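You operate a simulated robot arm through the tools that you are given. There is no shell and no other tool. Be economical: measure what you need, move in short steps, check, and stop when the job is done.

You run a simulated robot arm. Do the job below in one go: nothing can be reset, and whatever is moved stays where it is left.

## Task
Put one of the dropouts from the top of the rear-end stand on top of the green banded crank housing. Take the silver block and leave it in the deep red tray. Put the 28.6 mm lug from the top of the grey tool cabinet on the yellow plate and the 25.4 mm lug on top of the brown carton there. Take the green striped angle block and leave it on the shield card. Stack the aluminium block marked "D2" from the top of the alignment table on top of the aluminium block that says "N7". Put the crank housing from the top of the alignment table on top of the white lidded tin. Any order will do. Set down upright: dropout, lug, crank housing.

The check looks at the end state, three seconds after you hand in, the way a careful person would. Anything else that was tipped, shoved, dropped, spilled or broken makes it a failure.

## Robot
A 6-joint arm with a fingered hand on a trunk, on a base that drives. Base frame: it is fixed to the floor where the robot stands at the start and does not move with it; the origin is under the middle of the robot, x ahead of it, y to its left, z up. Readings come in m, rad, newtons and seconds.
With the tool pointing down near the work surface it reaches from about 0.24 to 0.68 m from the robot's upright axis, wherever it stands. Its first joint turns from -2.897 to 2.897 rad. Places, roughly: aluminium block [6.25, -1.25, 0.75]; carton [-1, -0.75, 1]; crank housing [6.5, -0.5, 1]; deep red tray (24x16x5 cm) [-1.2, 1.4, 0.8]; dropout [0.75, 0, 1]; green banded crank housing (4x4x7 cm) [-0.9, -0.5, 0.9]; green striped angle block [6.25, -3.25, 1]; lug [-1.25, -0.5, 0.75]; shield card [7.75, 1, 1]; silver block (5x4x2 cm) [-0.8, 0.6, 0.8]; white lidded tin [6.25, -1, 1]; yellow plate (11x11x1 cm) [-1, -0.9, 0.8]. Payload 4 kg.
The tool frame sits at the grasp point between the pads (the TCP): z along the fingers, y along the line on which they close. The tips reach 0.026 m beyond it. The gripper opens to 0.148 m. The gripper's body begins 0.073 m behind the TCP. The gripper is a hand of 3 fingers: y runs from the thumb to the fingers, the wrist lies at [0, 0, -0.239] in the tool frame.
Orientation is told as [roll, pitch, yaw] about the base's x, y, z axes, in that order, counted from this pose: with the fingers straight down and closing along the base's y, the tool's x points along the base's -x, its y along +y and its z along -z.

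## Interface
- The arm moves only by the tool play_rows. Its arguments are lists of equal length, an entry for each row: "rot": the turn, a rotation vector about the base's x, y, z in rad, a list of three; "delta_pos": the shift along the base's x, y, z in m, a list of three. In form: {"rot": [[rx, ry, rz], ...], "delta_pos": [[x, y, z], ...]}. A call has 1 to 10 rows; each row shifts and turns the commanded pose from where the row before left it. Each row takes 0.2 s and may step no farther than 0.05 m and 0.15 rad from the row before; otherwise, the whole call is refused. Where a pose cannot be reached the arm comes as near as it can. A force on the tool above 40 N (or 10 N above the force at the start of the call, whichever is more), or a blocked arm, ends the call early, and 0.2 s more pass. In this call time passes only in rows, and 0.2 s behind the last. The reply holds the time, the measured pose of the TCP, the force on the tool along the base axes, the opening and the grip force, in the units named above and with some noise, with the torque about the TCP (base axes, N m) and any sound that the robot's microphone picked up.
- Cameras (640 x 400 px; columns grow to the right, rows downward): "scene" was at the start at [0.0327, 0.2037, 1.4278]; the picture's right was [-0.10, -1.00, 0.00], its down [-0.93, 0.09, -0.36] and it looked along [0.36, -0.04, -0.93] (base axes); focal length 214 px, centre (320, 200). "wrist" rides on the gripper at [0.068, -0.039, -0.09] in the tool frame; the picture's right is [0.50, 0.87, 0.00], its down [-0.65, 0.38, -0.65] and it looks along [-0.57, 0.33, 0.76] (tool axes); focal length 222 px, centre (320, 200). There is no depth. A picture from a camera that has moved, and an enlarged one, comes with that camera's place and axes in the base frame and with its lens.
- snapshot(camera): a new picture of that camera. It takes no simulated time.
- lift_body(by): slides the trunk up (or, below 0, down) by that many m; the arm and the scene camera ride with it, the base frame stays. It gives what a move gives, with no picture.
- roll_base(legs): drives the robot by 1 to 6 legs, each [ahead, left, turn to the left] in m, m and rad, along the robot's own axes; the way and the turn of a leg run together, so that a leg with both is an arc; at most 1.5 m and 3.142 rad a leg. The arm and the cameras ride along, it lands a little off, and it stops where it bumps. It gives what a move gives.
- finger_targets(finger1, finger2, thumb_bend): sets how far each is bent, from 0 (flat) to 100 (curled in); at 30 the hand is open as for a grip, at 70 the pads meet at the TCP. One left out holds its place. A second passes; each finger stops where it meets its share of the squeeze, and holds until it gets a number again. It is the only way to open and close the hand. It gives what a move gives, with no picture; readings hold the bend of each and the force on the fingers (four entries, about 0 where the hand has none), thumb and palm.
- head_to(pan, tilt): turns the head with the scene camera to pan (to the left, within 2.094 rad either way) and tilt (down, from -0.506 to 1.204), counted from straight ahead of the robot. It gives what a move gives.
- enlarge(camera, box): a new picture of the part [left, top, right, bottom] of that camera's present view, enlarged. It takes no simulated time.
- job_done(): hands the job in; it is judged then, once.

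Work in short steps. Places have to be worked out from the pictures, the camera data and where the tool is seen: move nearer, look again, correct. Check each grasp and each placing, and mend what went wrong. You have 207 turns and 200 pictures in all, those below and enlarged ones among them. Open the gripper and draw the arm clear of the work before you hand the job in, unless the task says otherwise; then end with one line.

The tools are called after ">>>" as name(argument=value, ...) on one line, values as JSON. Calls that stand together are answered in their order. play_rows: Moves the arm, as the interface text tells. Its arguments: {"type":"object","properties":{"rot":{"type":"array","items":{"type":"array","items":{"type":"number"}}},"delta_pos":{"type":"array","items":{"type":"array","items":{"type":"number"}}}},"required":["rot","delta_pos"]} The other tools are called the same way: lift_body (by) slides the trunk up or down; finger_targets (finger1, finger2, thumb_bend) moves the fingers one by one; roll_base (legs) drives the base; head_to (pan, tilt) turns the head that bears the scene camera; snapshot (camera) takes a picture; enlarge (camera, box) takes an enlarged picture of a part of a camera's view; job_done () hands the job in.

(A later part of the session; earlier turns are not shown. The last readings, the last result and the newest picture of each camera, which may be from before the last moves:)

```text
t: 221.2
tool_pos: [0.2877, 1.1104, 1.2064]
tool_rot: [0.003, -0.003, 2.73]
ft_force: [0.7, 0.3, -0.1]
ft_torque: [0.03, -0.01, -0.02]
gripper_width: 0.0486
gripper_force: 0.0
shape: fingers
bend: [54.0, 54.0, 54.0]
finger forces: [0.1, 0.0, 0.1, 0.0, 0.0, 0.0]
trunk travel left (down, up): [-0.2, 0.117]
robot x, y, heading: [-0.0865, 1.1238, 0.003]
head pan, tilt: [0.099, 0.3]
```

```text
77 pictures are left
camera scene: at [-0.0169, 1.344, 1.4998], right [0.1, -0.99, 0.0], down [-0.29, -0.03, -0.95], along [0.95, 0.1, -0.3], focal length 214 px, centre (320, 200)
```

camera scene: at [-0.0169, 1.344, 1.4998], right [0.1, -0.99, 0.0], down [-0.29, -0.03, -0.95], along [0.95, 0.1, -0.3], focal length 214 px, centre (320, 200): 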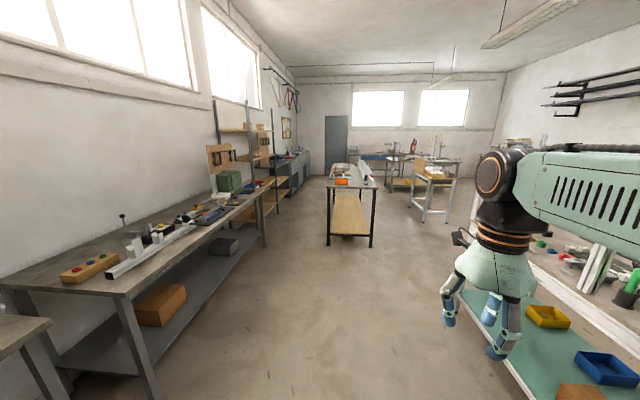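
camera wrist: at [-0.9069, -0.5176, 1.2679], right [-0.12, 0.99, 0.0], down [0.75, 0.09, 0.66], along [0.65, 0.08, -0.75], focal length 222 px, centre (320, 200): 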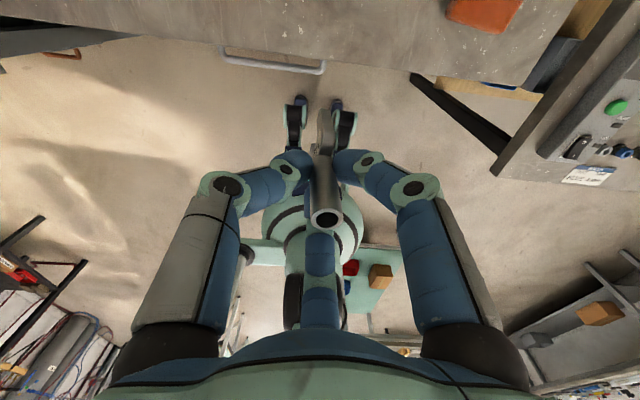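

The left aisle (y≈1.95) between the middle table and the left bench is clear. I drive it to x≈4.9 and look again.

>>> roll_base(legs=[[1.45, 0, 0], [0.5, 0.8, 0], [1.4, 0, 0], [1.4, 0, 0]])

>>> head_to(pan=-0.8, tilt=0.3)

>>> snapshot(camera="scene")

```text
t: 248.8
tool_pos: [5.0442, 1.9895, 1.2054]
tool_rot: [0.003, -0.003, 2.73]
ft_force: [-0.6, 0.0, -0.3]
ft_torque: [0.02, 0.0, -0.01]
gripper_width: 0.0485
gripper_force: 0.1
shape: fingers
bend: [54.0, 54.0, 54.0]
finger forces: [0.1, 0.0, 0.0, 0.1, 0.1, 0.1]
trunk travel left (down, up): [-0.2, 0.117]
robot x, y, heading: [4.6683, 2.0066, 0.001]
head pan, tilt: [0.099, 0.3]
```

```text
t: 250.0
tool_pos: [5.0426, 1.9897, 1.2079]
tool_rot: [0.001, -0.003, 2.729]
ft_force: [-1.1, 0.3, -0.2]
ft_torque: [0.02, -0.01, 0.0]
gripper_width: 0.0486
gripper_force: 0.1
shape: fingers
bend: [54.0, 54.0, 54.0]
finger forces: [0.1, 0.0, 0.0, 0.1, 0.0, 0.1]
trunk travel left (down, up): [-0.2, 0.117]
robot x, y, heading: [4.6682, 2.0053, -0.002]
head pan, tilt: [-0.799, 0.3]
```

```text
76 pictures are left
camera scene: at [4.7114, 2.147, 1.4999], right [-0.72, -0.7, 0.0], down [-0.21, 0.21, -0.96], along [0.67, -0.69, -0.3], focal length 214 px, centre (320, 200)
```

scene: 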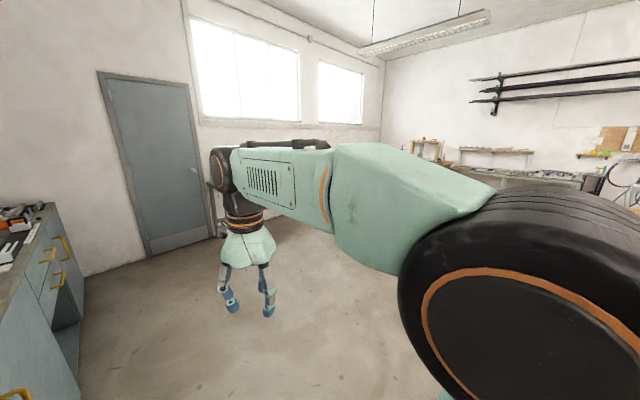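

The arm hides the view. I swing it to the robot's right, turn the robot right and look.

>>> play_rows(rot=[[0, 0, -0.12], [0, 0, -0.12], [0, 0, -0.12], [0, 0, -0.12], [0, 0, -0.12], [0, 0, -0.12], [0, 0, -0.12], [0, 0, -0.12]], delta_pos=[[-0.003, -0.044, 0], [-0.008, -0.043, 0], [-0.013, -0.042, 0], [-0.018, -0.04, 0], [-0.023, -0.038, 0], [-0.027, -0.035, 0], [-0.031, -0.031, 0], [-0.034, -0.027, 0]])

>>> roll_base(legs=[[0, 0, -1.1]])

>>> head_to(pan=0, tilt=0.35)

>>> snapshot(camera="scene")

```text
t: 251.8
tool_pos: [4.8859, 1.6874, 1.2071]
tool_rot: [0.001, -0.003, 1.769]
ft_force: [-0.1, -1.0, 0.2]
ft_torque: [0.0, 0.0, -0.01]
gripper_width: 0.0486
gripper_force: 0.1
shape: fingers
bend: [54.0, 54.0, 54.0]
finger forces: [0.0, 0.0, 0.0, 0.0, 0.0, 0.0]
trunk travel left (down, up): [-0.2, 0.117]
robot x, y, heading: [4.6718, 2.0049, -0.003]
head pan, tilt: [-0.799, 0.3]
```

```text
t: 255.0
tool_pos: [4.4815, 1.6688, 1.2069]
tool_rot: [0.001, -0.003, 0.66]
ft_force: [0.7, -0.7, 0.2]
ft_torque: [0.0, -0.03, 0.01]
gripper_width: 0.0487
gripper_force: 0.1
shape: fingers
bend: [54.0, 54.0, 54.0]
finger forces: [0.0, 0.1, 0.1, 0.0, 0.2, 0.0]
trunk travel left (down, up): [-0.2, 0.117]
robot x, y, heading: [4.6712, 2.0057, -1.111]
head pan, tilt: [-0.799, 0.3]
```

```text
t: 256.1
tool_pos: [4.4821, 1.6696, 1.2069]
tool_rot: [0.003, -0.004, 0.66]
ft_force: [-0.1, -0.4, -0.1]
ft_torque: [0.0, -0.02, -0.01]
gripper_width: 0.0485
gripper_force: 0.1
shape: fingers
bend: [54.0, 54.0, 54.0]
finger forces: [0.0, 0.0, 0.0, 0.1, 0.0, 0.0]
trunk travel left (down, up): [-0.2, 0.117]
robot x, y, heading: [4.6679, 2.004, -1.113]
head pan, tilt: [0.0, 0.351]
```

```text
75 pictures are left
camera scene: at [4.8888, 2.0349, 1.4952], right [-0.9, -0.44, 0.0], down [-0.15, 0.31, -0.94], along [0.42, -0.84, -0.34], focal length 214 px, centre (320, 200)
```

scene: 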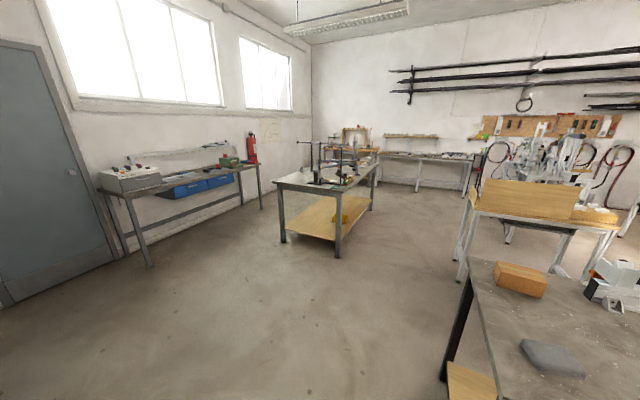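

The alignment table spans x 5.6–6.45, y 0.05…-1.5; a 1 m aisle separates it from the wall bench (x≥7.46). I drive round to its east side and face it.

>>> roll_base(legs=[[0, 0, 1.113], [1.1, 0, 0], [1.1, 0, 0], [0, -1.1, 0], [0, 0, 1.571], [0, 0, 1.571]])

>>> head_to(pan=0.5, tilt=0.5)

>>> snapshot(camera="scene")

```text
t: 286.7
tool_pos: [6.6185, 1.1765, 1.2059]
tool_rot: [0.001, -0.003, -1.434]
ft_force: [-0.3, 0.5, -0.7]
ft_torque: [0.02, -0.04, -0.01]
gripper_width: 0.0487
gripper_force: 0.1
shape: fingers
bend: [54.0, 54.0, 54.0]
finger forces: [0.1, 0.0, 0.1, 0.0, 0.0, 0.0]
trunk travel left (down, up): [-0.2, 0.117]
robot x, y, heading: [6.8161, 0.8479, 3.079]
head pan, tilt: [0.0, 0.351]
```

```text
t: 287.6
tool_pos: [6.6174, 1.1771, 1.2065]
tool_rot: [0.0, -0.004, -1.434]
ft_force: [-0.1, -0.2, -0.1]
ft_torque: [-0.03, 0.02, 0.0]
gripper_width: 0.0487
gripper_force: 0.0
shape: fingers
bend: [54.0, 54.0, 54.0]
finger forces: [0.0, 0.0, 0.0, 0.0, 0.0, 0.0]
trunk travel left (down, up): [-0.2, 0.117]
robot x, y, heading: [6.8162, 0.8471, 3.081]
head pan, tilt: [0.499, 0.499]
```

```text
74 pictures are left
camera scene: at [6.7441, 0.5971, 1.4815], right [-0.42, 0.91, 0.0], down [0.43, 0.2, -0.88], along [-0.8, -0.37, -0.48], focal length 214 px, centre (320, 200)
```

scene: 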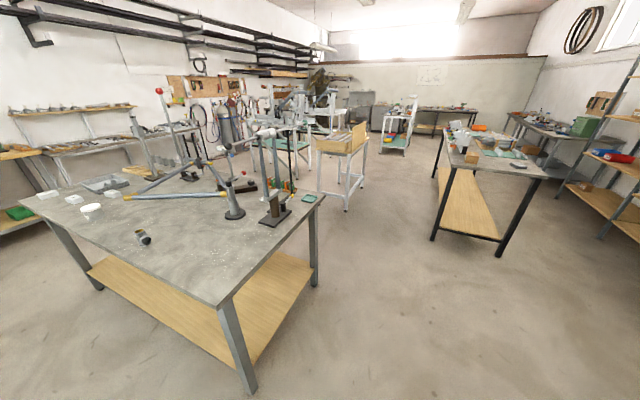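

I see the crank housing near (6.38,-0.47), the white tin near (6.38,-0.92) and blocks beyond. I slide along the table to about y=-0.6.

>>> roll_base(legs=[[0, 0, 0.06], [0, 1.45, 0], [0.05, 0, 0]])

>>> head_to(pan=0.1, tilt=0.8)

>>> snapshot(camera="scene")

```text
t: 301.3
tool_pos: [6.5492, -0.2734, 1.207]
tool_rot: [0.003, -0.003, -1.368]
ft_force: [0.0, -0.4, 0.3]
ft_torque: [-0.01, -0.02, 0.02]
gripper_width: 0.0485
gripper_force: 0.1
shape: fingers
bend: [54.0, 54.0, 54.0]
finger forces: [0.0, 0.0, 0.1, 0.1, 0.1, 0.0]
trunk travel left (down, up): [-0.2, 0.117]
robot x, y, heading: [6.7696, -0.5911, -3.139]
head pan, tilt: [0.499, 0.499]
```

```text
t: 302.2
tool_pos: [6.5491, -0.2757, 1.2081]
tool_rot: [0.002, -0.003, -1.369]
ft_force: [0.1, 0.1, -0.1]
ft_torque: [0.0, -0.01, -0.01]
gripper_width: 0.0489
gripper_force: 0.0
shape: fingers
bend: [54.0, 54.0, 54.0]
finger forces: [0.0, 0.0, 0.0, 0.0, 0.0, 0.0]
trunk travel left (down, up): [-0.2, 0.117]
robot x, y, heading: [6.7665, -0.5891, -3.14]
head pan, tilt: [0.099, 0.799]
```

```text
73 pictures are left
camera scene: at [6.7134, -0.8085, 1.4556], right [-0.1, 0.99, 0.0], down [0.71, 0.07, -0.7], along [-0.69, -0.07, -0.72], focal length 214 px, centre (320, 200)
```

scene: 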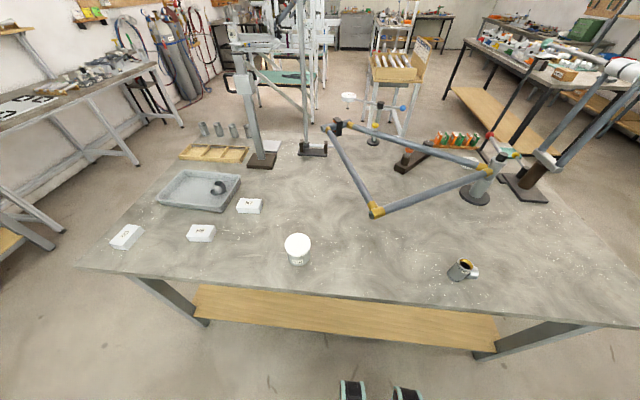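

>>> enlarge(camera="scene", box=[90, 180, 330, 280])

>>> enlarge(camera="scene", box=[430, 240, 494, 290])

>>> enlarge(camera="scene", box=[180, 190, 276, 250])

```text
2.67 times, centred on (210, 230) of scene
camera zoom: at [6.7134, -0.8085, 1.4556], right [-0.1, 0.99, 0.0], down [0.71, 0.07, -0.7], along [-0.69, -0.07, -0.72], focal length 572 px, centre (613, 120)
```

zoom: 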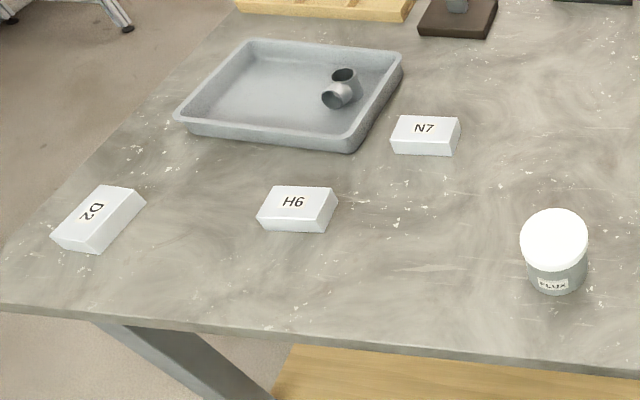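

```text
8.00 times, centred on (462, 265) of scene
camera zoom: at [6.7134, -0.8085, 1.4556], right [-0.1, 0.99, 0.0], down [0.71, 0.07, -0.7], along [-0.69, -0.07, -0.72], focal length 1716 px, centre (-816, -320)
```

zoom: 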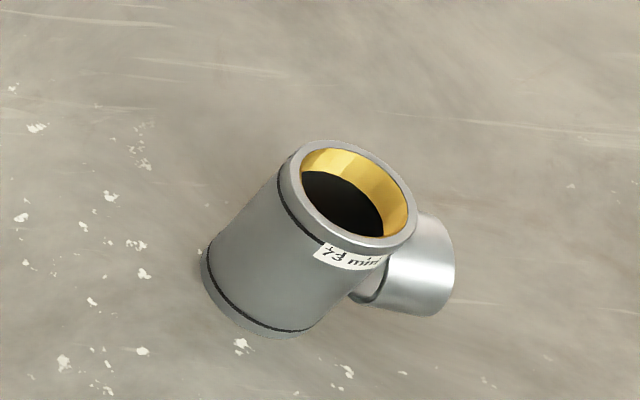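

```text
6.67 times, centred on (228, 220) of scene
camera zoom: at [6.7134, -0.8085, 1.4556], right [-0.1, 0.99, 0.0], down [0.71, 0.07, -0.7], along [-0.69, -0.07, -0.72], focal length 1430 px, centre (933, 67)
```

zoom: 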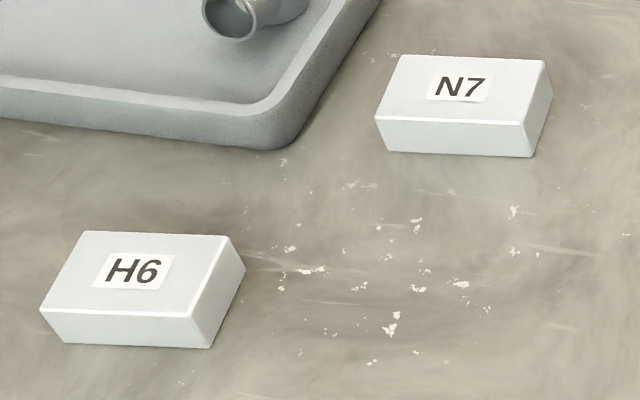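

I've identified D2, H6, N7, the tin ("FLUX") and the 73 mm crank housing. First the crank housing: I bring the hand over it with its side tube in a finger gap (yaw ≈ -6°).

>>> play_rows(rot=[[0, 0, 0.14], [0, 0, 0.14], [0, 0, 0.14], [0, 0, 0.14], [0, 0, 0.14], [0, 0, 0.14], [0, 0, 0.14], [0, 0, 0.14], [0, 0, 0.144]], delta_pos=[[-0.0166, -0.0193, -0.015], [-0.0166, -0.0193, -0.015], [-0.0166, -0.0193, -0.015], [-0.0166, -0.0193, -0.015], [-0.0166, -0.0193, -0.015], [-0.0166, -0.0193, -0.015], [-0.0166, -0.0193, -0.015], [-0.0166, -0.0193, -0.01], [-0.0166, -0.0193, 0]])

>>> finger_targets(finger1=44, finger2=44, thumb_bend=44)

>>> snapshot(camera="wrist")

```text
t: 304.2
tool_pos: [6.3993, -0.4479, 1.0907]
tool_rot: [0.004, -0.004, -0.1]
ft_force: [0.1, 1.0, -0.3]
ft_torque: [0.0, 0.04, 0.02]
gripper_width: 0.0487
gripper_force: 0.1
shape: fingers
bend: [54.0, 54.0, 54.0]
finger forces: [0.1, 0.0, 0.1, 0.0, 0.0, 0.0]
trunk travel left (down, up): [-0.2, 0.117]
robot x, y, heading: [6.7739, -0.5884, -3.137]
head pan, tilt: [0.099, 0.799]
```

```text
t: 305.2
tool_pos: [6.4, -0.4458, 1.0907]
tool_rot: [0.002, -0.004, -0.103]
ft_force: [-0.5, -0.2, -1.1]
ft_torque: [-0.01, -0.01, 0.02]
gripper_width: 0.0814
gripper_force: 0.0
shape: fingers
bend: [44.0, 44.0, 44.0]
finger forces: [0.1, 0.1, 0.0, 0.1, 0.0, 0.0]
trunk travel left (down, up): [-0.2, 0.117]
robot x, y, heading: [6.7718, -0.5887, -3.137]
head pan, tilt: [0.099, 0.799]
```

```text
69 pictures are left
camera wrist: at [6.3276, -0.4775, 1.181], right [-0.41, 0.91, 0.0], down [0.69, 0.31, 0.66], along [0.6, 0.27, -0.75], focal length 222 px, centre (320, 200)
```

wrist: 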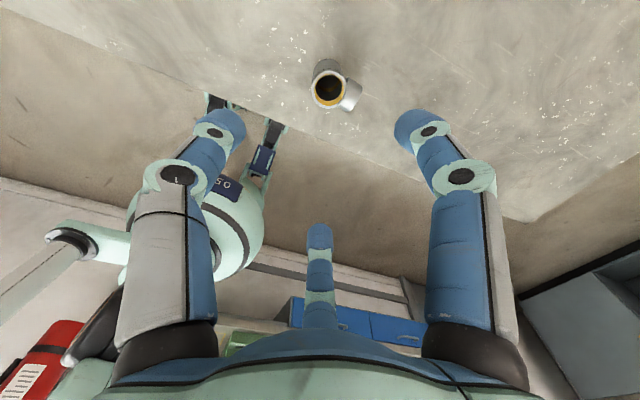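

Housing rim at (6.390,-0.439,0.910). I centre and descend to z 0.94, check.

>>> play_rows(rot=[[0, 0, 0], [0, 0, 0], [0, 0, 0], [0, 0, 0]], delta_pos=[[-0.01, 0.008, -0.03], [0, 0, -0.04], [0, 0, -0.04], [0, 0, -0.04]])

>>> snapshot(camera="wrist")

```text
t: 306.2
tool_pos: [6.3906, -0.4389, 0.9448]
tool_rot: [0.001, -0.004, -0.103]
ft_force: [-0.2, -0.6, 1.2]
ft_torque: [-0.01, 0.03, 0.0]
gripper_width: 0.0815
gripper_force: 0.1
shape: fingers
bend: [44.0, 44.0, 44.0]
finger forces: [0.0, 0.0, 0.0, 0.0, 0.1, 0.1]
trunk travel left (down, up): [-0.2, 0.117]
robot x, y, heading: [6.7691, -0.5854, -3.138]
head pan, tilt: [0.099, 0.799]
```

```text
68 pictures are left
camera wrist: at [6.3178, -0.4707, 1.033], right [-0.41, 0.91, 0.0], down [0.69, 0.31, 0.66], along [0.6, 0.27, -0.75], focal length 222 px, centre (320, 200)
```

wrist: 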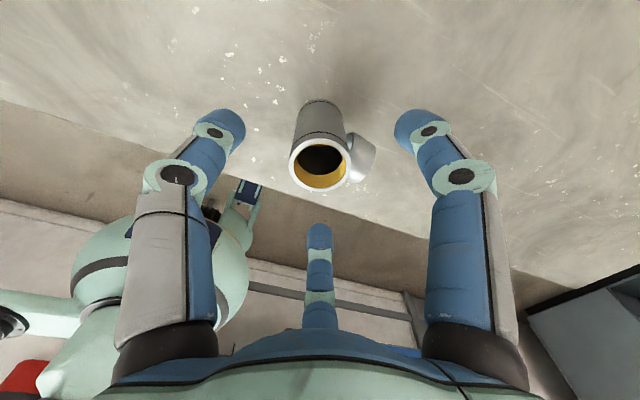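

Exactly centred. I descend to 0.888 and grip.

>>> play_rows(rot=[[0, 0, 0], [0, 0, 0], [0, 0, 0]], delta_pos=[[0, 0, -0.025], [0, 0, -0.02], [0, 0, -0.012]])

>>> finger_targets(finger1=54, finger2=54, thumb_bend=54)

>>> finger_targets(finger1=68, finger2=68, thumb_bend=68)

>>> snapshot(camera="wrist")

```text
t: 307.0
tool_pos: [6.3905, -0.4384, 0.8846]
tool_rot: [0.002, -0.002, -0.103]
ft_force: [0.3, -0.5, -0.2]
ft_torque: [-0.01, 0.03, 0.03]
gripper_width: 0.0817
gripper_force: 0.2
shape: fingers
bend: [44.0, 44.0, 44.0]
finger forces: [0.1, 0.0, 0.2, 0.1, 0.0, 0.0]
trunk travel left (down, up): [-0.2, 0.117]
robot x, y, heading: [6.7693, -0.5911, -3.138]
head pan, tilt: [0.099, 0.799]
```

```text
t: 308.0
tool_pos: [6.3907, -0.4398, 0.8859]
tool_rot: [0.001, -0.002, -0.103]
ft_force: [-0.3, 0.9, 0.7]
ft_torque: [0.0, 0.01, -0.03]
gripper_width: 0.0494
gripper_force: 0.0
shape: fingers
bend: [54.0, 54.0, 54.0]
finger forces: [0.1, 0.1, 0.0, 0.0, 0.0, 0.0]
trunk travel left (down, up): [-0.2, 0.117]
robot x, y, heading: [6.7681, -0.5849, -3.138]
head pan, tilt: [0.099, 0.799]
```

```text
t: 309.0
tool_pos: [6.3905, -0.4383, 0.8856]
tool_rot: [0.002, -0.003, -0.102]
ft_force: [-0.7, -1.2, -0.2]
ft_torque: [0.03, -0.01, 0.01]
gripper_width: 0.0296
gripper_force: 11.3
shape: fingers
bend: [59.0, 60.0, 62.0]
finger forces: [7.3, 6.5, 0.1, 0.1, 8.8, 0.0]
trunk travel left (down, up): [-0.2, 0.117]
robot x, y, heading: [6.7676, -0.5869, -3.138]
head pan, tilt: [0.099, 0.799]
```

```text
67 pictures are left
camera wrist: at [6.3183, -0.4701, 0.9748], right [-0.41, 0.91, 0.0], down [0.69, 0.31, 0.66], along [0.6, 0.27, -0.75], focal length 222 px, centre (320, 200)
```

wrist: 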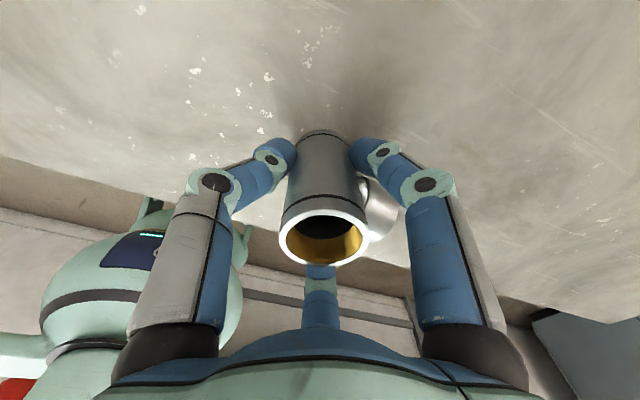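

Held evenly. The tin's lid is near (6.386,-0.907, ~0.93). I lift and carry it there.

>>> play_rows(rot=[[0, 0, 0], [0, 0, 0], [0, 0, 0], [0, 0, 0], [0, 0, 0]], delta_pos=[[0, 0, 0.02], [0, 0, 0.045], [0, 0, 0.045], [0, 0, 0.045], [0, 0, 0.035]])

>>> play_rows(rot=[[0, 0, 0], [0, 0, 0], [0, 0, 0], [0, 0, 0], [0, 0, 0], [0, 0, 0], [0, 0, 0], [0, 0, 0], [0, 0, 0], [0, 0, 0]], delta_pos=[[-0.0005, -0.0468, 0], [-0.0005, -0.0468, 0], [-0.0005, -0.0468, 0], [-0.0005, -0.0468, 0], [-0.0005, -0.0468, 0], [-0.0005, -0.0468, 0], [-0.0005, -0.0468, 0], [-0.0005, -0.0468, 0], [-0.0005, -0.0468, 0], [-0.0005, -0.0468, 0]])

>>> snapshot(camera="wrist")

>>> enlarge(camera="scene", box=[250, 160, 362, 280])

```text
t: 310.2
tool_pos: [6.392, -0.4406, 1.0753]
tool_rot: [0.002, -0.004, -0.103]
ft_force: [0.5, 0.3, -1.5]
ft_torque: [0.01, -0.02, 0.03]
gripper_width: 0.0297
gripper_force: 11.0
shape: fingers
bend: [59.0, 60.0, 63.0]
finger forces: [7.2, 6.3, 0.1, 0.1, 8.6, 0.0]
trunk travel left (down, up): [-0.2, 0.117]
robot x, y, heading: [6.7678, -0.5908, -3.136]
head pan, tilt: [0.099, 0.799]
```

```text
t: 312.4
tool_pos: [6.3863, -0.9111, 1.0735]
tool_rot: [0.003, -0.004, -0.104]
ft_force: [-0.4, -0.4, -1.8]
ft_torque: [0.0, -0.01, -0.02]
gripper_width: 0.0296
gripper_force: 10.8
shape: fingers
bend: [59.0, 60.0, 63.0]
finger forces: [7.3, 6.5, 0.0, 0.1, 8.5, 0.0]
trunk travel left (down, up): [-0.2, 0.117]
robot x, y, heading: [6.7677, -0.5915, -3.138]
head pan, tilt: [0.099, 0.799]
```

```text
66 pictures are left
camera wrist: at [6.313, -0.9418, 1.1631], right [-0.41, 0.91, 0.0], down [0.69, 0.31, 0.66], along [0.6, 0.27, -0.75], focal length 222 px, centre (320, 200)
```

wrist: 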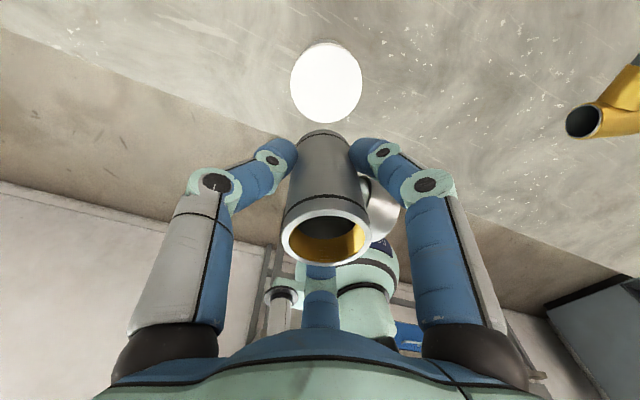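

```text
3.33 times, centred on (306, 220) of scene
camera zoom: at [6.7131, -0.8096, 1.4553], right [-0.1, 0.99, 0.0], down [0.71, 0.07, -0.7], along [-0.69, -0.07, -0.72], focal length 715 px, centre (367, 133)
```

zoom: 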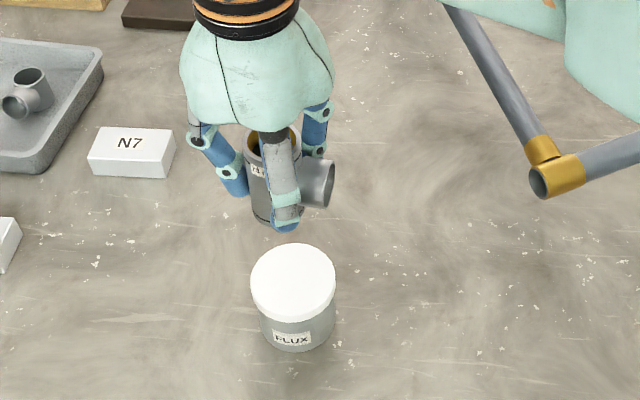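

Lid centre (6.367,-0.911), z≈0.900. I shift and lower, with small last steps.

>>> play_rows(rot=[[0, 0, 0], [0, 0, 0], [0, 0, 0], [0, 0, 0], [0, 0, 0], [0, 0, 0]], delta_pos=[[-0.019, 0, 0], [0, -0.002, -0.035], [0, 0, -0.035], [0, 0, -0.03], [0, 0, -0.01], [0, 0, -0.006]])

>>> enlarge(camera="scene", box=[270, 180, 334, 270])

```text
t: 313.8
tool_pos: [6.3655, -0.9092, 0.958]
tool_rot: [0.003, -0.004, -0.105]
ft_force: [0.7, 0.2, -0.6]
ft_torque: [0.04, -0.01, 0.0]
gripper_width: 0.0297
gripper_force: 10.9
shape: fingers
bend: [59.0, 60.0, 63.0]
finger forces: [7.3, 6.3, 0.0, 0.0, 8.5, 0.0]
trunk travel left (down, up): [-0.2, 0.117]
robot x, y, heading: [6.7709, -0.5854, -3.14]
head pan, tilt: [0.099, 0.799]
```

```text
4.44 times, centred on (302, 225) of scene
camera zoom: at [6.7133, -0.8085, 1.4555], right [-0.1, 0.99, 0.0], down [0.71, 0.07, -0.7], along [-0.69, -0.07, -0.72], focal length 953 px, centre (400, 89)
```

zoom: 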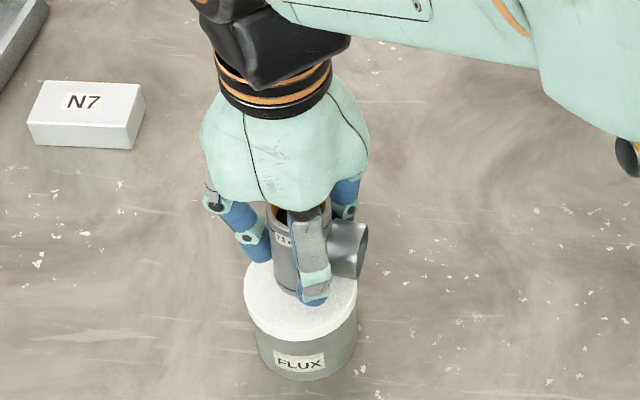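

Good position. I lower in 2–3 mm steps until contact.

>>> play_rows(rot=[[0, 0, 0], [0, 0, 0], [0, 0, 0], [0, 0, 0]], delta_pos=[[0, 0, -0.003], [0, 0, -0.002], [0, 0, -0.002], [0, 0, -0.001]])

```text
t: 314.8
tool_pos: [6.3669, -0.9097, 0.9525]
tool_rot: [0.0, -0.001, -0.106]
ft_force: [0.3, -0.8, 21.4]
ft_torque: [0.0, 0.01, 0.03]
gripper_width: 0.029
gripper_force: 15.4
shape: fingers
bend: [60.0, 61.0, 63.0]
finger forces: [9.9, 9.0, 0.0, 0.0, 11.9, 0.1]
trunk travel left (down, up): [-0.2, 0.117]
robot x, y, heading: [6.7676, -0.5873, -3.137]
head pan, tilt: [0.099, 0.799]
```

Contact at 0.9525 with 21 N. Ease up 2 mm, open, rise.

>>> play_rows(rot=[[0, 0, 0]], delta_pos=[[0, 0, 0.0025]])

>>> finger_targets(finger1=54, finger2=54, thumb_bend=54)

>>> finger_targets(finger1=45, finger2=45, thumb_bend=45)

>>> play_rows(rot=[[0, 0, 0], [0, 0, 0], [0, 0, 0], [0, 0, 0]], delta_pos=[[0, 0, 0.03], [0, 0, 0.045], [0, 0, 0.045], [0, 0, 0.045]])

>>> enlarge(camera="scene", box=[90, 170, 334, 280])

```text
t: 315.2
tool_pos: [6.3664, -0.9085, 0.9535]
tool_rot: [0.003, -0.005, -0.104]
ft_force: [-0.1, -1.2, 12.5]
ft_torque: [0.01, 0.06, 0.0]
gripper_width: 0.029
gripper_force: 14.5
shape: fingers
bend: [60.0, 61.0, 63.0]
finger forces: [9.5, 8.1, 0.0, 0.1, 11.5, 0.0]
trunk travel left (down, up): [-0.2, 0.117]
robot x, y, heading: [6.7662, -0.5884, -3.14]
head pan, tilt: [0.099, 0.799]
```

```text
t: 316.2
tool_pos: [6.3655, -0.9108, 0.9525]
tool_rot: [0.002, -0.004, -0.103]
ft_force: [-0.7, 0.1, -0.2]
ft_torque: [0.01, 0.0, -0.01]
gripper_width: 0.0485
gripper_force: 0.1
shape: fingers
bend: [54.0, 54.0, 54.0]
finger forces: [0.0, 0.0, 0.0, 0.0, 0.0, 0.1]
trunk travel left (down, up): [-0.2, 0.117]
robot x, y, heading: [6.7699, -0.5921, -3.138]
head pan, tilt: [0.099, 0.799]
```

```text
t: 317.2
tool_pos: [6.3658, -0.9102, 0.9525]
tool_rot: [0.001, -0.002, -0.1]
ft_force: [0.0, 1.1, 1.1]
ft_torque: [0.0, 0.0, 0.01]
gripper_width: 0.0782
gripper_force: 0.1
shape: fingers
bend: [45.0, 45.0, 45.0]
finger forces: [0.1, 0.0, 0.0, 0.0, 0.0, 0.0]
trunk travel left (down, up): [-0.2, 0.117]
robot x, y, heading: [6.7664, -0.5899, -3.141]
head pan, tilt: [0.099, 0.799]
```

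```text
t: 318.2
tool_pos: [6.3635, -0.9099, 1.1187]
tool_rot: [0.002, -0.004, -0.104]
ft_force: [0.0, 0.4, 0.1]
ft_torque: [-0.04, 0.01, 0.01]
gripper_width: 0.0784
gripper_force: 0.0
shape: fingers
bend: [45.0, 45.0, 45.0]
finger forces: [0.0, 0.1, 0.0, 0.1, 0.0, 0.0]
trunk travel left (down, up): [-0.2, 0.117]
robot x, y, heading: [6.7698, -0.5904, -3.136]
head pan, tilt: [0.099, 0.799]
```

```text
2.62 times, centred on (212, 225) of scene
camera zoom: at [6.7137, -0.8083, 1.4555], right [-0.1, 0.99, 0.0], down [0.71, 0.07, -0.7], along [-0.69, -0.07, -0.72], focal length 563 px, centre (603, 134)
```

zoom: 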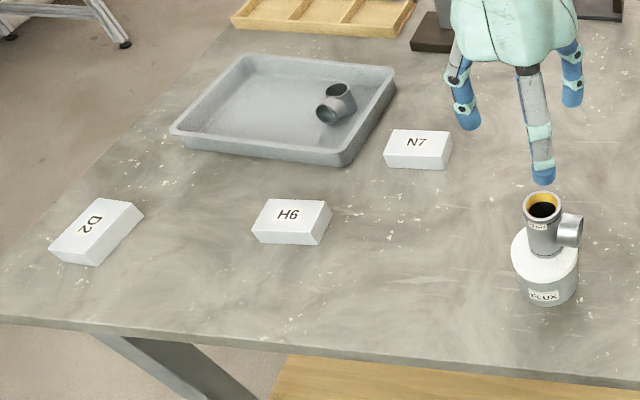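

The crank housing stands on the tin. Now I slide left to reach D2 and N7.

>>> roll_base(legs=[[0, 0.72, 0]])

>>> head_to(pan=0.0, tilt=0.8)

>>> snapshot(camera="scene")

>>> snapshot(camera="wrist")

```text
t: 325.0
tool_pos: [6.3686, -1.6373, 1.1182]
tool_rot: [0.001, -0.003, -0.101]
ft_force: [0.0, -0.2, 0.7]
ft_torque: [0.01, -0.02, -0.05]
gripper_width: 0.0783
gripper_force: 0.2
shape: fingers
bend: [45.0, 45.0, 45.0]
finger forces: [0.0, 0.0, 0.0, 0.0, 0.0, 0.1]
trunk travel left (down, up): [-0.2, 0.117]
robot x, y, heading: [6.77, -1.3111, -3.133]
head pan, tilt: [0.099, 0.799]
```

```text
t: 325.6
tool_pos: [6.3686, -1.6375, 1.1175]
tool_rot: [0.001, -0.003, -0.103]
ft_force: [0.0, -0.6, -0.3]
ft_torque: [0.01, 0.0, -0.02]
gripper_width: 0.078
gripper_force: 0.1
shape: fingers
bend: [45.0, 45.0, 45.0]
finger forces: [0.0, 0.1, 0.0, 0.1, 0.1, 0.1]
trunk travel left (down, up): [-0.2, 0.117]
robot x, y, heading: [6.7748, -1.3138, -3.133]
head pan, tilt: [0.0, 0.799]
```

```text
62 pictures are left
camera scene: at [6.7176, -1.5256, 1.4555], right [-0.01, 1.0, 0.0], down [0.72, 0.01, -0.7], along [-0.7, -0.01, -0.72], focal length 214 px, centre (320, 200)
```

scene: 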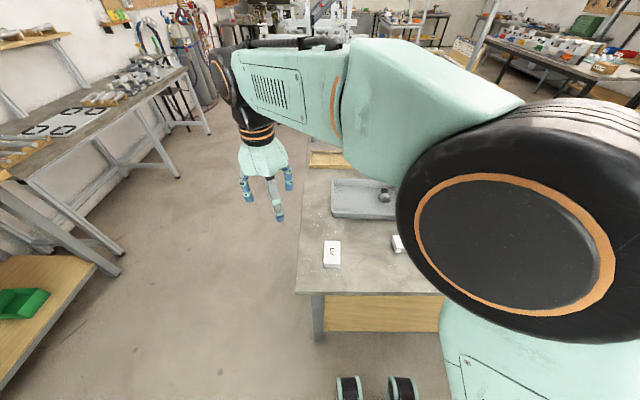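

```text
61 pictures are left
camera wrist: at [6.296, -1.6691, 1.2084], right [-0.41, 0.91, 0.0], down [0.69, 0.31, 0.66], along [0.6, 0.27, -0.75], focal length 222 px, centre (320, 200)
```

wrist: 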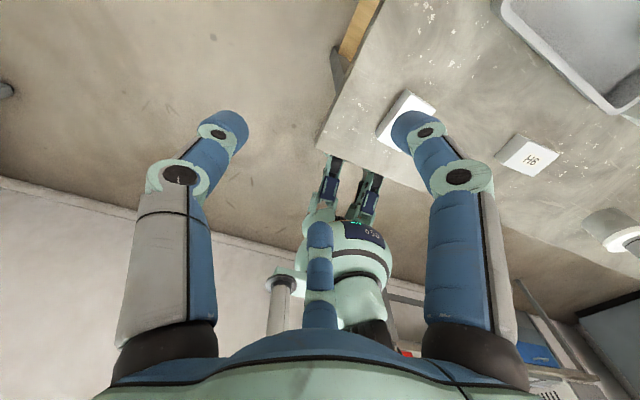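

>>> enlarge(camera="scene", box=[300, 225, 380, 285])

```text
6.67 times, centred on (340, 255) of scene
camera zoom: at [6.7176, -1.5256, 1.4555], right [-0.01, 1.0, 0.0], down [0.72, 0.01, -0.7], along [-0.7, -0.01, -0.72], focal length 1430 px, centre (187, -167)
```

zoom: 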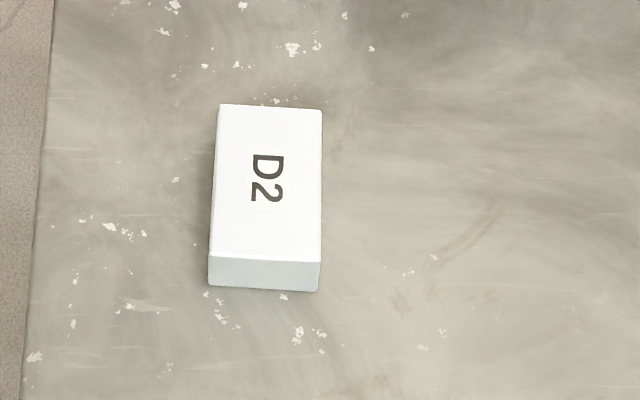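

D2: centre (6.368,-1.491), 8 cm along x, 5 cm across, top z≈0.865. I go above it with the thumb on the -y side, opening the fingers suitably.

>>> finger_targets(finger1=41, finger2=41, thumb_bend=46)

>>> play_rows(rot=[[0, 0, 0.017], [0, 0, 0.017], [0, 0, 0.017], [0, 0, 0], [0, 0, 0], [0, 0, 0], [0, 0, 0]], delta_pos=[[0, 0.037, 0], [0, 0.037, 0], [0, 0.037, 0], [0, 0.036, 0], [0, 0, -0.05], [0, 0, -0.05], [0, 0, -0.05]])

>>> snapshot(camera="wrist")

```text
t: 326.6
tool_pos: [6.3675, -1.6381, 1.118]
tool_rot: [0.002, -0.002, -0.1]
ft_force: [0.2, 0.6, -0.2]
ft_torque: [-0.02, 0.03, 0.0]
gripper_width: 0.0833
gripper_force: 0.1
shape: fingers
bend: [41.0, 41.0, 46.0]
finger forces: [0.1, 0.0, 0.0, 0.1, 0.0, 0.1]
trunk travel left (down, up): [-0.2, 0.117]
robot x, y, heading: [6.7714, -1.3114, -3.132]
head pan, tilt: [0.0, 0.799]
```

```text
t: 328.2
tool_pos: [6.3692, -1.4908, 0.9672]
tool_rot: [0.002, -0.003, -0.052]
ft_force: [0.0, 0.1, -0.4]
ft_torque: [0.05, -0.02, -0.02]
gripper_width: 0.0835
gripper_force: 0.0
shape: fingers
bend: [41.0, 41.0, 46.0]
finger forces: [0.0, 0.0, 0.1, 0.0, 0.1, 0.0]
trunk travel left (down, up): [-0.2, 0.117]
robot x, y, heading: [6.7685, -1.3143, -3.137]
head pan, tilt: [0.0, 0.799]
```

```text
59 pictures are left
camera wrist: at [6.2992, -1.526, 1.0571], right [-0.46, 0.89, 0.0], down [0.67, 0.34, 0.66], along [0.58, 0.3, -0.75], focal length 222 px, centre (320, 200)
```

wrist: 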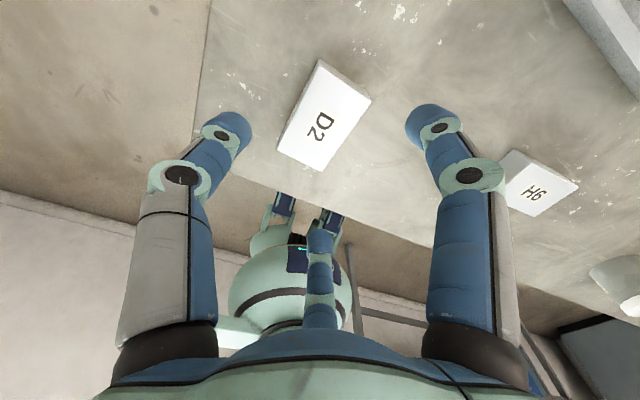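

D2 confirmed at (6.3655,-1.491). I descend to 0.874 and begin closing.

>>> play_rows(rot=[[0, 0, 0], [0, 0, 0], [0, 0, 0], [0, 0, 0]], delta_pos=[[-0.0035, 0, -0.035], [0, 0, -0.035], [0, 0, -0.018], [0, 0, -0.005]])

>>> finger_targets(finger1=45, finger2=45, thumb_bend=54)

>>> snapshot(camera="wrist")

```text
t: 329.2
tool_pos: [6.3665, -1.4901, 0.8731]
tool_rot: [0.003, -0.003, -0.049]
ft_force: [-0.4, 0.1, -0.1]
ft_torque: [0.01, 0.01, 0.01]
gripper_width: 0.0838
gripper_force: 0.1
shape: fingers
bend: [41.0, 41.0, 46.0]
finger forces: [0.0, 0.0, 0.0, 0.0, 0.0, 0.1]
trunk travel left (down, up): [-0.2, 0.117]
robot x, y, heading: [6.7758, -1.3096, -3.136]
head pan, tilt: [0.0, 0.799]
```

```text
t: 330.2
tool_pos: [6.3664, -1.4902, 0.8739]
tool_rot: [0.001, -0.003, -0.05]
ft_force: [0.4, 0.2, 1.7]
ft_torque: [-0.06, 0.0, 0.0]
gripper_width: 0.0652
gripper_force: 0.3
shape: fingers
bend: [45.0, 44.0, 54.0]
finger forces: [0.1, 0.8, 0.1, 0.1, 1.2, 0.0]
trunk travel left (down, up): [-0.2, 0.117]
robot x, y, heading: [6.7749, -1.3166, -3.134]
head pan, tilt: [0.0, 0.799]
```

```text
58 pictures are left
camera wrist: at [6.2958, -1.5251, 0.9642], right [-0.46, 0.89, 0.0], down [0.67, 0.34, 0.66], along [0.58, 0.3, -0.75], focal length 222 px, centre (320, 200)
```

wrist: 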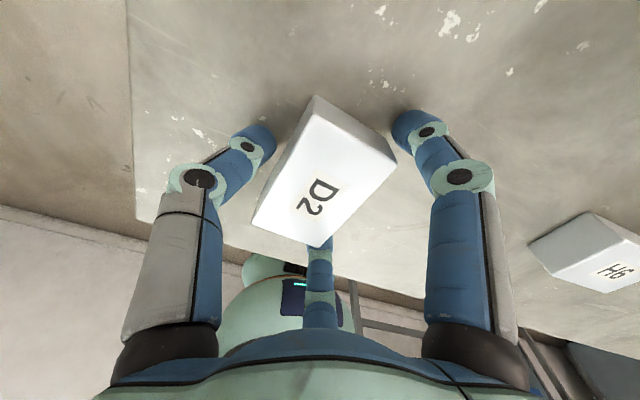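

Thumb tip just brushes the table; I raise 2 mm and close firmly.

>>> play_rows(rot=[[0, 0, 0]], delta_pos=[[0, 0, 0.003]])

>>> finger_targets(finger1=52, finger2=52, thumb_bend=60)

>>> finger_targets(finger1=64, finger2=64, thumb_bend=72)

>>> snapshot(camera="wrist")

```text
t: 330.6
tool_pos: [6.3654, -1.4903, 0.8777]
tool_rot: [0.002, -0.004, -0.05]
ft_force: [0.4, 0.1, -0.1]
ft_torque: [0.02, 0.03, 0.01]
gripper_width: 0.0649
gripper_force: 0.6
shape: fingers
bend: [45.0, 44.0, 54.0]
finger forces: [0.0, 0.8, 0.1, 0.0, 0.0, 0.0]
trunk travel left (down, up): [-0.2, 0.117]
robot x, y, heading: [6.7696, -1.3176, -3.133]
head pan, tilt: [0.0, 0.799]
```

```text
t: 331.6
tool_pos: [6.3655, -1.4892, 0.8778]
tool_rot: [0.002, -0.004, -0.05]
ft_force: [0.1, 0.9, 2.0]
ft_torque: [0.0, 0.05, 0.04]
gripper_width: 0.0564
gripper_force: 6.5
shape: fingers
bend: [47.0, 45.0, 57.0]
finger forces: [3.5, 5.4, 0.0, 0.0, 4.2, 0.1]
trunk travel left (down, up): [-0.2, 0.117]
robot x, y, heading: [6.7743, -1.3141, -3.132]
head pan, tilt: [0.0, 0.799]
```

```text
t: 332.6
tool_pos: [6.3647, -1.489, 0.8785]
tool_rot: [0.003, -0.003, -0.051]
ft_force: [-0.5, 0.5, -0.3]
ft_torque: [0.01, 0.04, 0.03]
gripper_width: 0.0459
gripper_force: 15.5
shape: fingers
bend: [49.0, 43.0, 64.0]
finger forces: [7.0, 11.5, 0.0, 0.0, 12.9, 0.0]
trunk travel left (down, up): [-0.2, 0.117]
robot x, y, heading: [6.7689, -1.3154, -3.134]
head pan, tilt: [0.0, 0.799]
```

```text
57 pictures are left
camera wrist: at [6.2948, -1.5251, 0.9676], right [-0.46, 0.89, 0.0], down [0.67, 0.34, 0.66], along [0.58, 0.3, -0.75], focal length 222 px, centre (320, 200)
```

wrist: 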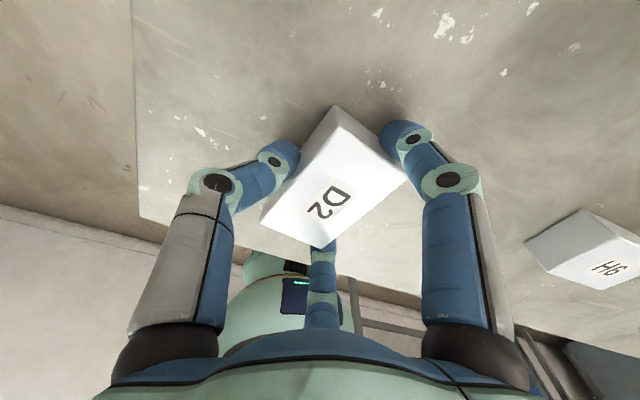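

It turned some in the grip but is held with 7–13 N. I lift a little and check that it stays.

>>> play_rows(rot=[[0, 0, 0], [0, 0, 0], [0, 0, 0]], delta_pos=[[0, 0, 0.01], [0, 0, 0.015], [0, 0, 0.0]])

>>> snapshot(camera="wrist")

```text
t: 333.4
tool_pos: [6.3648, -1.4896, 0.9031]
tool_rot: [0.002, -0.003, -0.048]
ft_force: [-0.9, -0.6, -3.5]
ft_torque: [-0.02, 0.01, -0.01]
gripper_width: 0.0458
gripper_force: 16.1
shape: fingers
bend: [49.0, 43.0, 64.0]
finger forces: [6.9, 11.4, 0.0, 0.0, 12.7, 0.0]
trunk travel left (down, up): [-0.2, 0.117]
robot x, y, heading: [6.772, -1.3158, -3.133]
head pan, tilt: [0.0, 0.799]
```

```text
56 pictures are left
camera wrist: at [6.2945, -1.5255, 0.9929], right [-0.46, 0.89, 0.0], down [0.67, 0.34, 0.66], along [0.58, 0.3, -0.75], focal length 222 px, centre (320, 200)
```

wrist: 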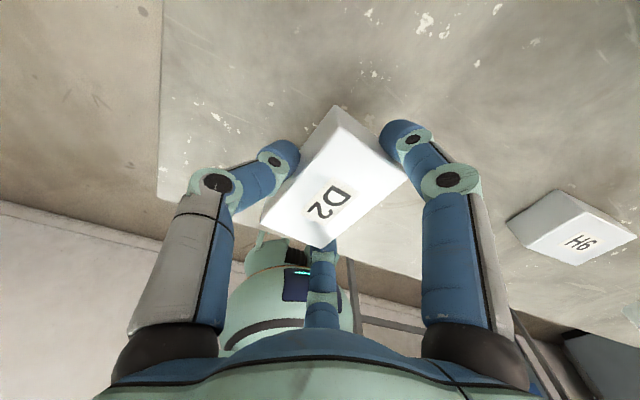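

Stable (3.5 N). N7 is centred at (6.186,-1.130), long side along y; I carry D2 there and rotate by -1.2 rad so that the blocks align.

>>> play_rows(rot=[[0, 0, 0], [0, 0, 0], [0, 0, -0.12], [0, 0, -0.12], [0, 0, -0.12], [0, 0, -0.12], [0, 0, -0.12], [0, 0, -0.12], [0, 0, -0.12], [0, 0, -0.12]], delta_pos=[[0, 0, 0.035], [0, 0, 0.03], [-0.019, 0.036, 0], [-0.019, 0.036, 0], [-0.019, 0.036, 0], [-0.019, 0.036, 0], [-0.019, 0.036, 0], [-0.019, 0.036, 0], [-0.019, 0.036, 0], [-0.019, 0.036, 0]])

>>> play_rows(rot=[[0, 0, -0.12], [0, 0, -0.12]], delta_pos=[[-0.015, 0.035, 0], [-0.017, 0.034, 0]])

>>> snapshot(camera="wrist")

>>> snapshot(camera="scene")

```text
t: 335.6
tool_pos: [6.2124, -1.2024, 0.9663]
tool_rot: [0.002, -0.006, -1.015]
ft_force: [0.1, 1.0, -3.7]
ft_torque: [-0.02, 0.03, -0.02]
gripper_width: 0.0456
gripper_force: 15.3
shape: fingers
bend: [49.0, 43.0, 64.0]
finger forces: [6.8, 11.1, 0.1, 0.0, 12.6, 0.0]
trunk travel left (down, up): [-0.2, 0.117]
robot x, y, heading: [6.7742, -1.3142, -3.132]
head pan, tilt: [0.0, 0.799]
```

```text
t: 336.2
tool_pos: [6.1781, -1.1353, 0.9655]
tool_rot: [0.001, -0.004, -1.25]
ft_force: [0.5, -0.3, -3.0]
ft_torque: [0.04, 0.03, 0.03]
gripper_width: 0.0457
gripper_force: 15.4
shape: fingers
bend: [50.0, 43.0, 64.0]
finger forces: [6.7, 10.9, 0.0, 0.1, 12.5, 0.0]
trunk travel left (down, up): [-0.2, 0.117]
robot x, y, heading: [6.7712, -1.3146, -3.135]
head pan, tilt: [0.0, 0.799]
```

```text
55 pictures are left
camera wrist: at [6.1196, -1.0816, 1.0559], right [0.67, 0.75, 0.0], down [0.56, -0.5, 0.66], along [0.49, -0.44, -0.75], focal length 222 px, centre (320, 200)
```

wrist: 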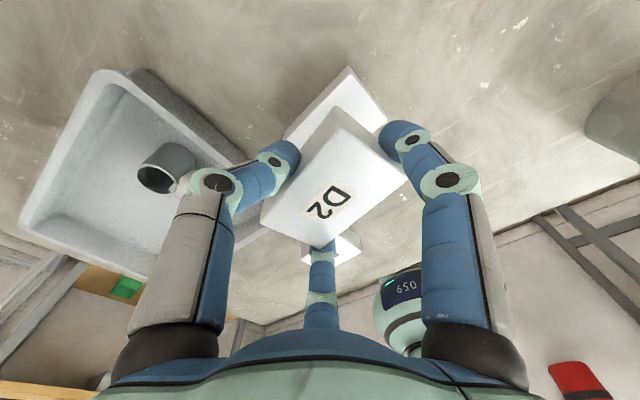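

```text
54 pictures are left
camera scene: at [6.7168, -1.525, 1.4556], right [-0.01, 1.0, 0.0], down [0.72, 0.0, -0.7], along [-0.7, -0.01, -0.72], focal length 214 px, centre (320, 200)
```

scene: 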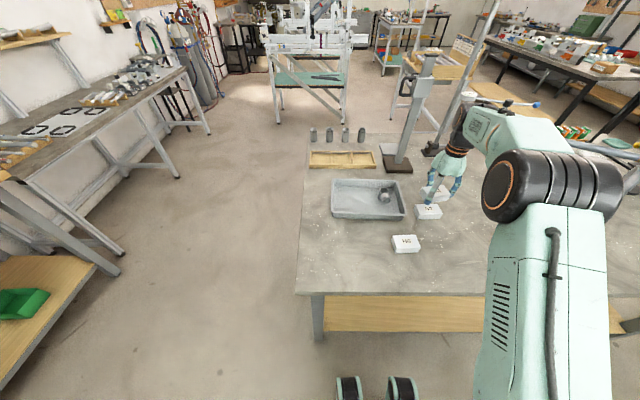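

>>> enlarge(camera="scene", box=[400, 170, 472, 230])

```text
6.67 times, centred on (436, 200) of scene
camera zoom: at [6.7168, -1.525, 1.4556], right [-0.01, 1.0, 0.0], down [0.72, 0.0, -0.7], along [-0.7, -0.01, -0.72], focal length 1430 px, centre (-453, 200)
```

zoom: 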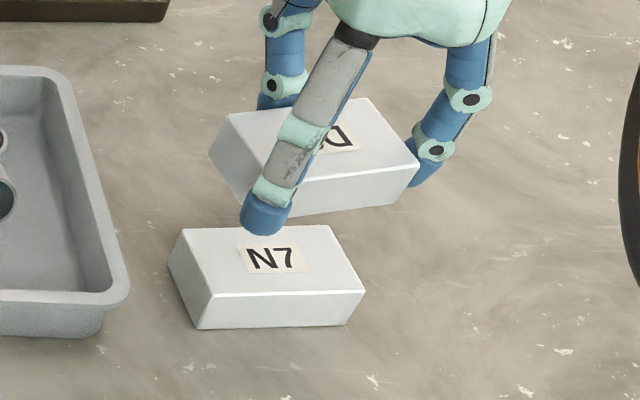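

D2 is above N7, off by (4,5) mm and ~10°. I correct these and lower with small last steps.

>>> play_rows(rot=[[0, 0, -0.085], [0, 0, -0.085], [0, 0, 0], [0, 0, 0], [0, 0, 0], [0, 0, 0]], delta_pos=[[0.002, 0.0025, 0], [0.002, 0.0025, 0], [0, 0, -0.025], [0, 0, -0.017], [0, 0, -0.006], [0, 0, -0.003]])

>>> enlarge(camera="scene", box=[400, 170, 472, 230])

```text
t: 337.6
tool_pos: [6.1838, -1.1302, 0.917]
tool_rot: [0.004, -0.004, -1.421]
ft_force: [-0.2, -0.1, -2.7]
ft_torque: [0.01, 0.01, 0.0]
gripper_width: 0.0453
gripper_force: 15.1
shape: fingers
bend: [50.0, 43.0, 64.0]
finger forces: [6.7, 10.7, 0.0, 0.0, 12.4, 0.0]
trunk travel left (down, up): [-0.2, 0.117]
robot x, y, heading: [6.7716, -1.317, -3.137]
head pan, tilt: [0.0, 0.799]
```

```text
6.67 times, centred on (436, 200) of scene
camera zoom: at [6.7173, -1.5255, 1.4555], right [-0.01, 1.0, 0.0], down [0.72, 0.0, -0.7], along [-0.7, 0.0, -0.72], focal length 1430 px, centre (-453, 200)
```

zoom: 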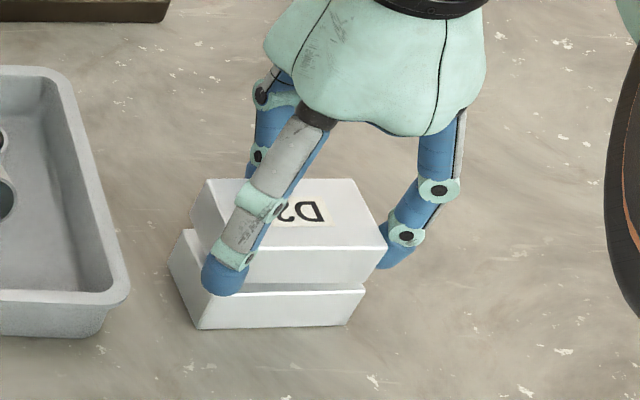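

Nicely aligned. Lower to contact.

>>> play_rows(rot=[[0, 0, 0], [0, 0, 0], [0, 0, 0], [0, 0, 0]], delta_pos=[[0, -0.001, -0.003], [0, 0, -0.003], [0, 0, -0.002], [0, 0, -0.001]])

>>> enlarge(camera="scene", box=[400, 180, 464, 230])

```text
t: 338.6
tool_pos: [6.1843, -1.1298, 0.909]
tool_rot: [0.003, -0.003, -1.42]
ft_force: [0.0, 0.0, -3.8]
ft_torque: [0.02, 0.05, -0.03]
gripper_width: 0.0456
gripper_force: 15.4
shape: fingers
bend: [50.0, 43.0, 64.0]
finger forces: [6.6, 10.6, 0.0, 0.1, 12.4, 0.0]
trunk travel left (down, up): [-0.2, 0.117]
robot x, y, heading: [6.7738, -1.3136, -3.137]
head pan, tilt: [0.0, 0.799]
```

```text
8.00 times, centred on (432, 205) of scene
camera zoom: at [6.7173, -1.5255, 1.4555], right [-0.01, 1.0, 0.0], down [0.72, 0.0, -0.7], along [-0.7, 0.0, -0.72], focal length 1716 px, centre (-576, 160)
```

zoom: 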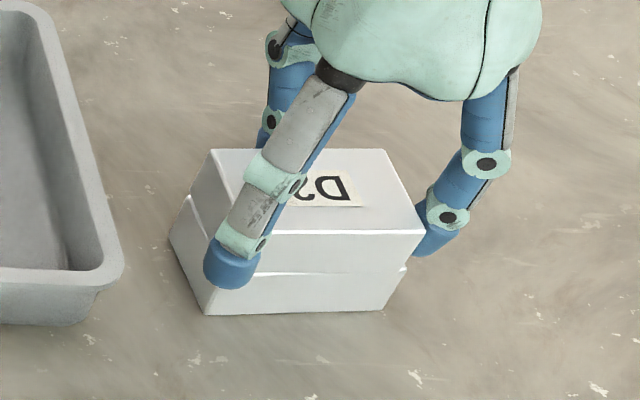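

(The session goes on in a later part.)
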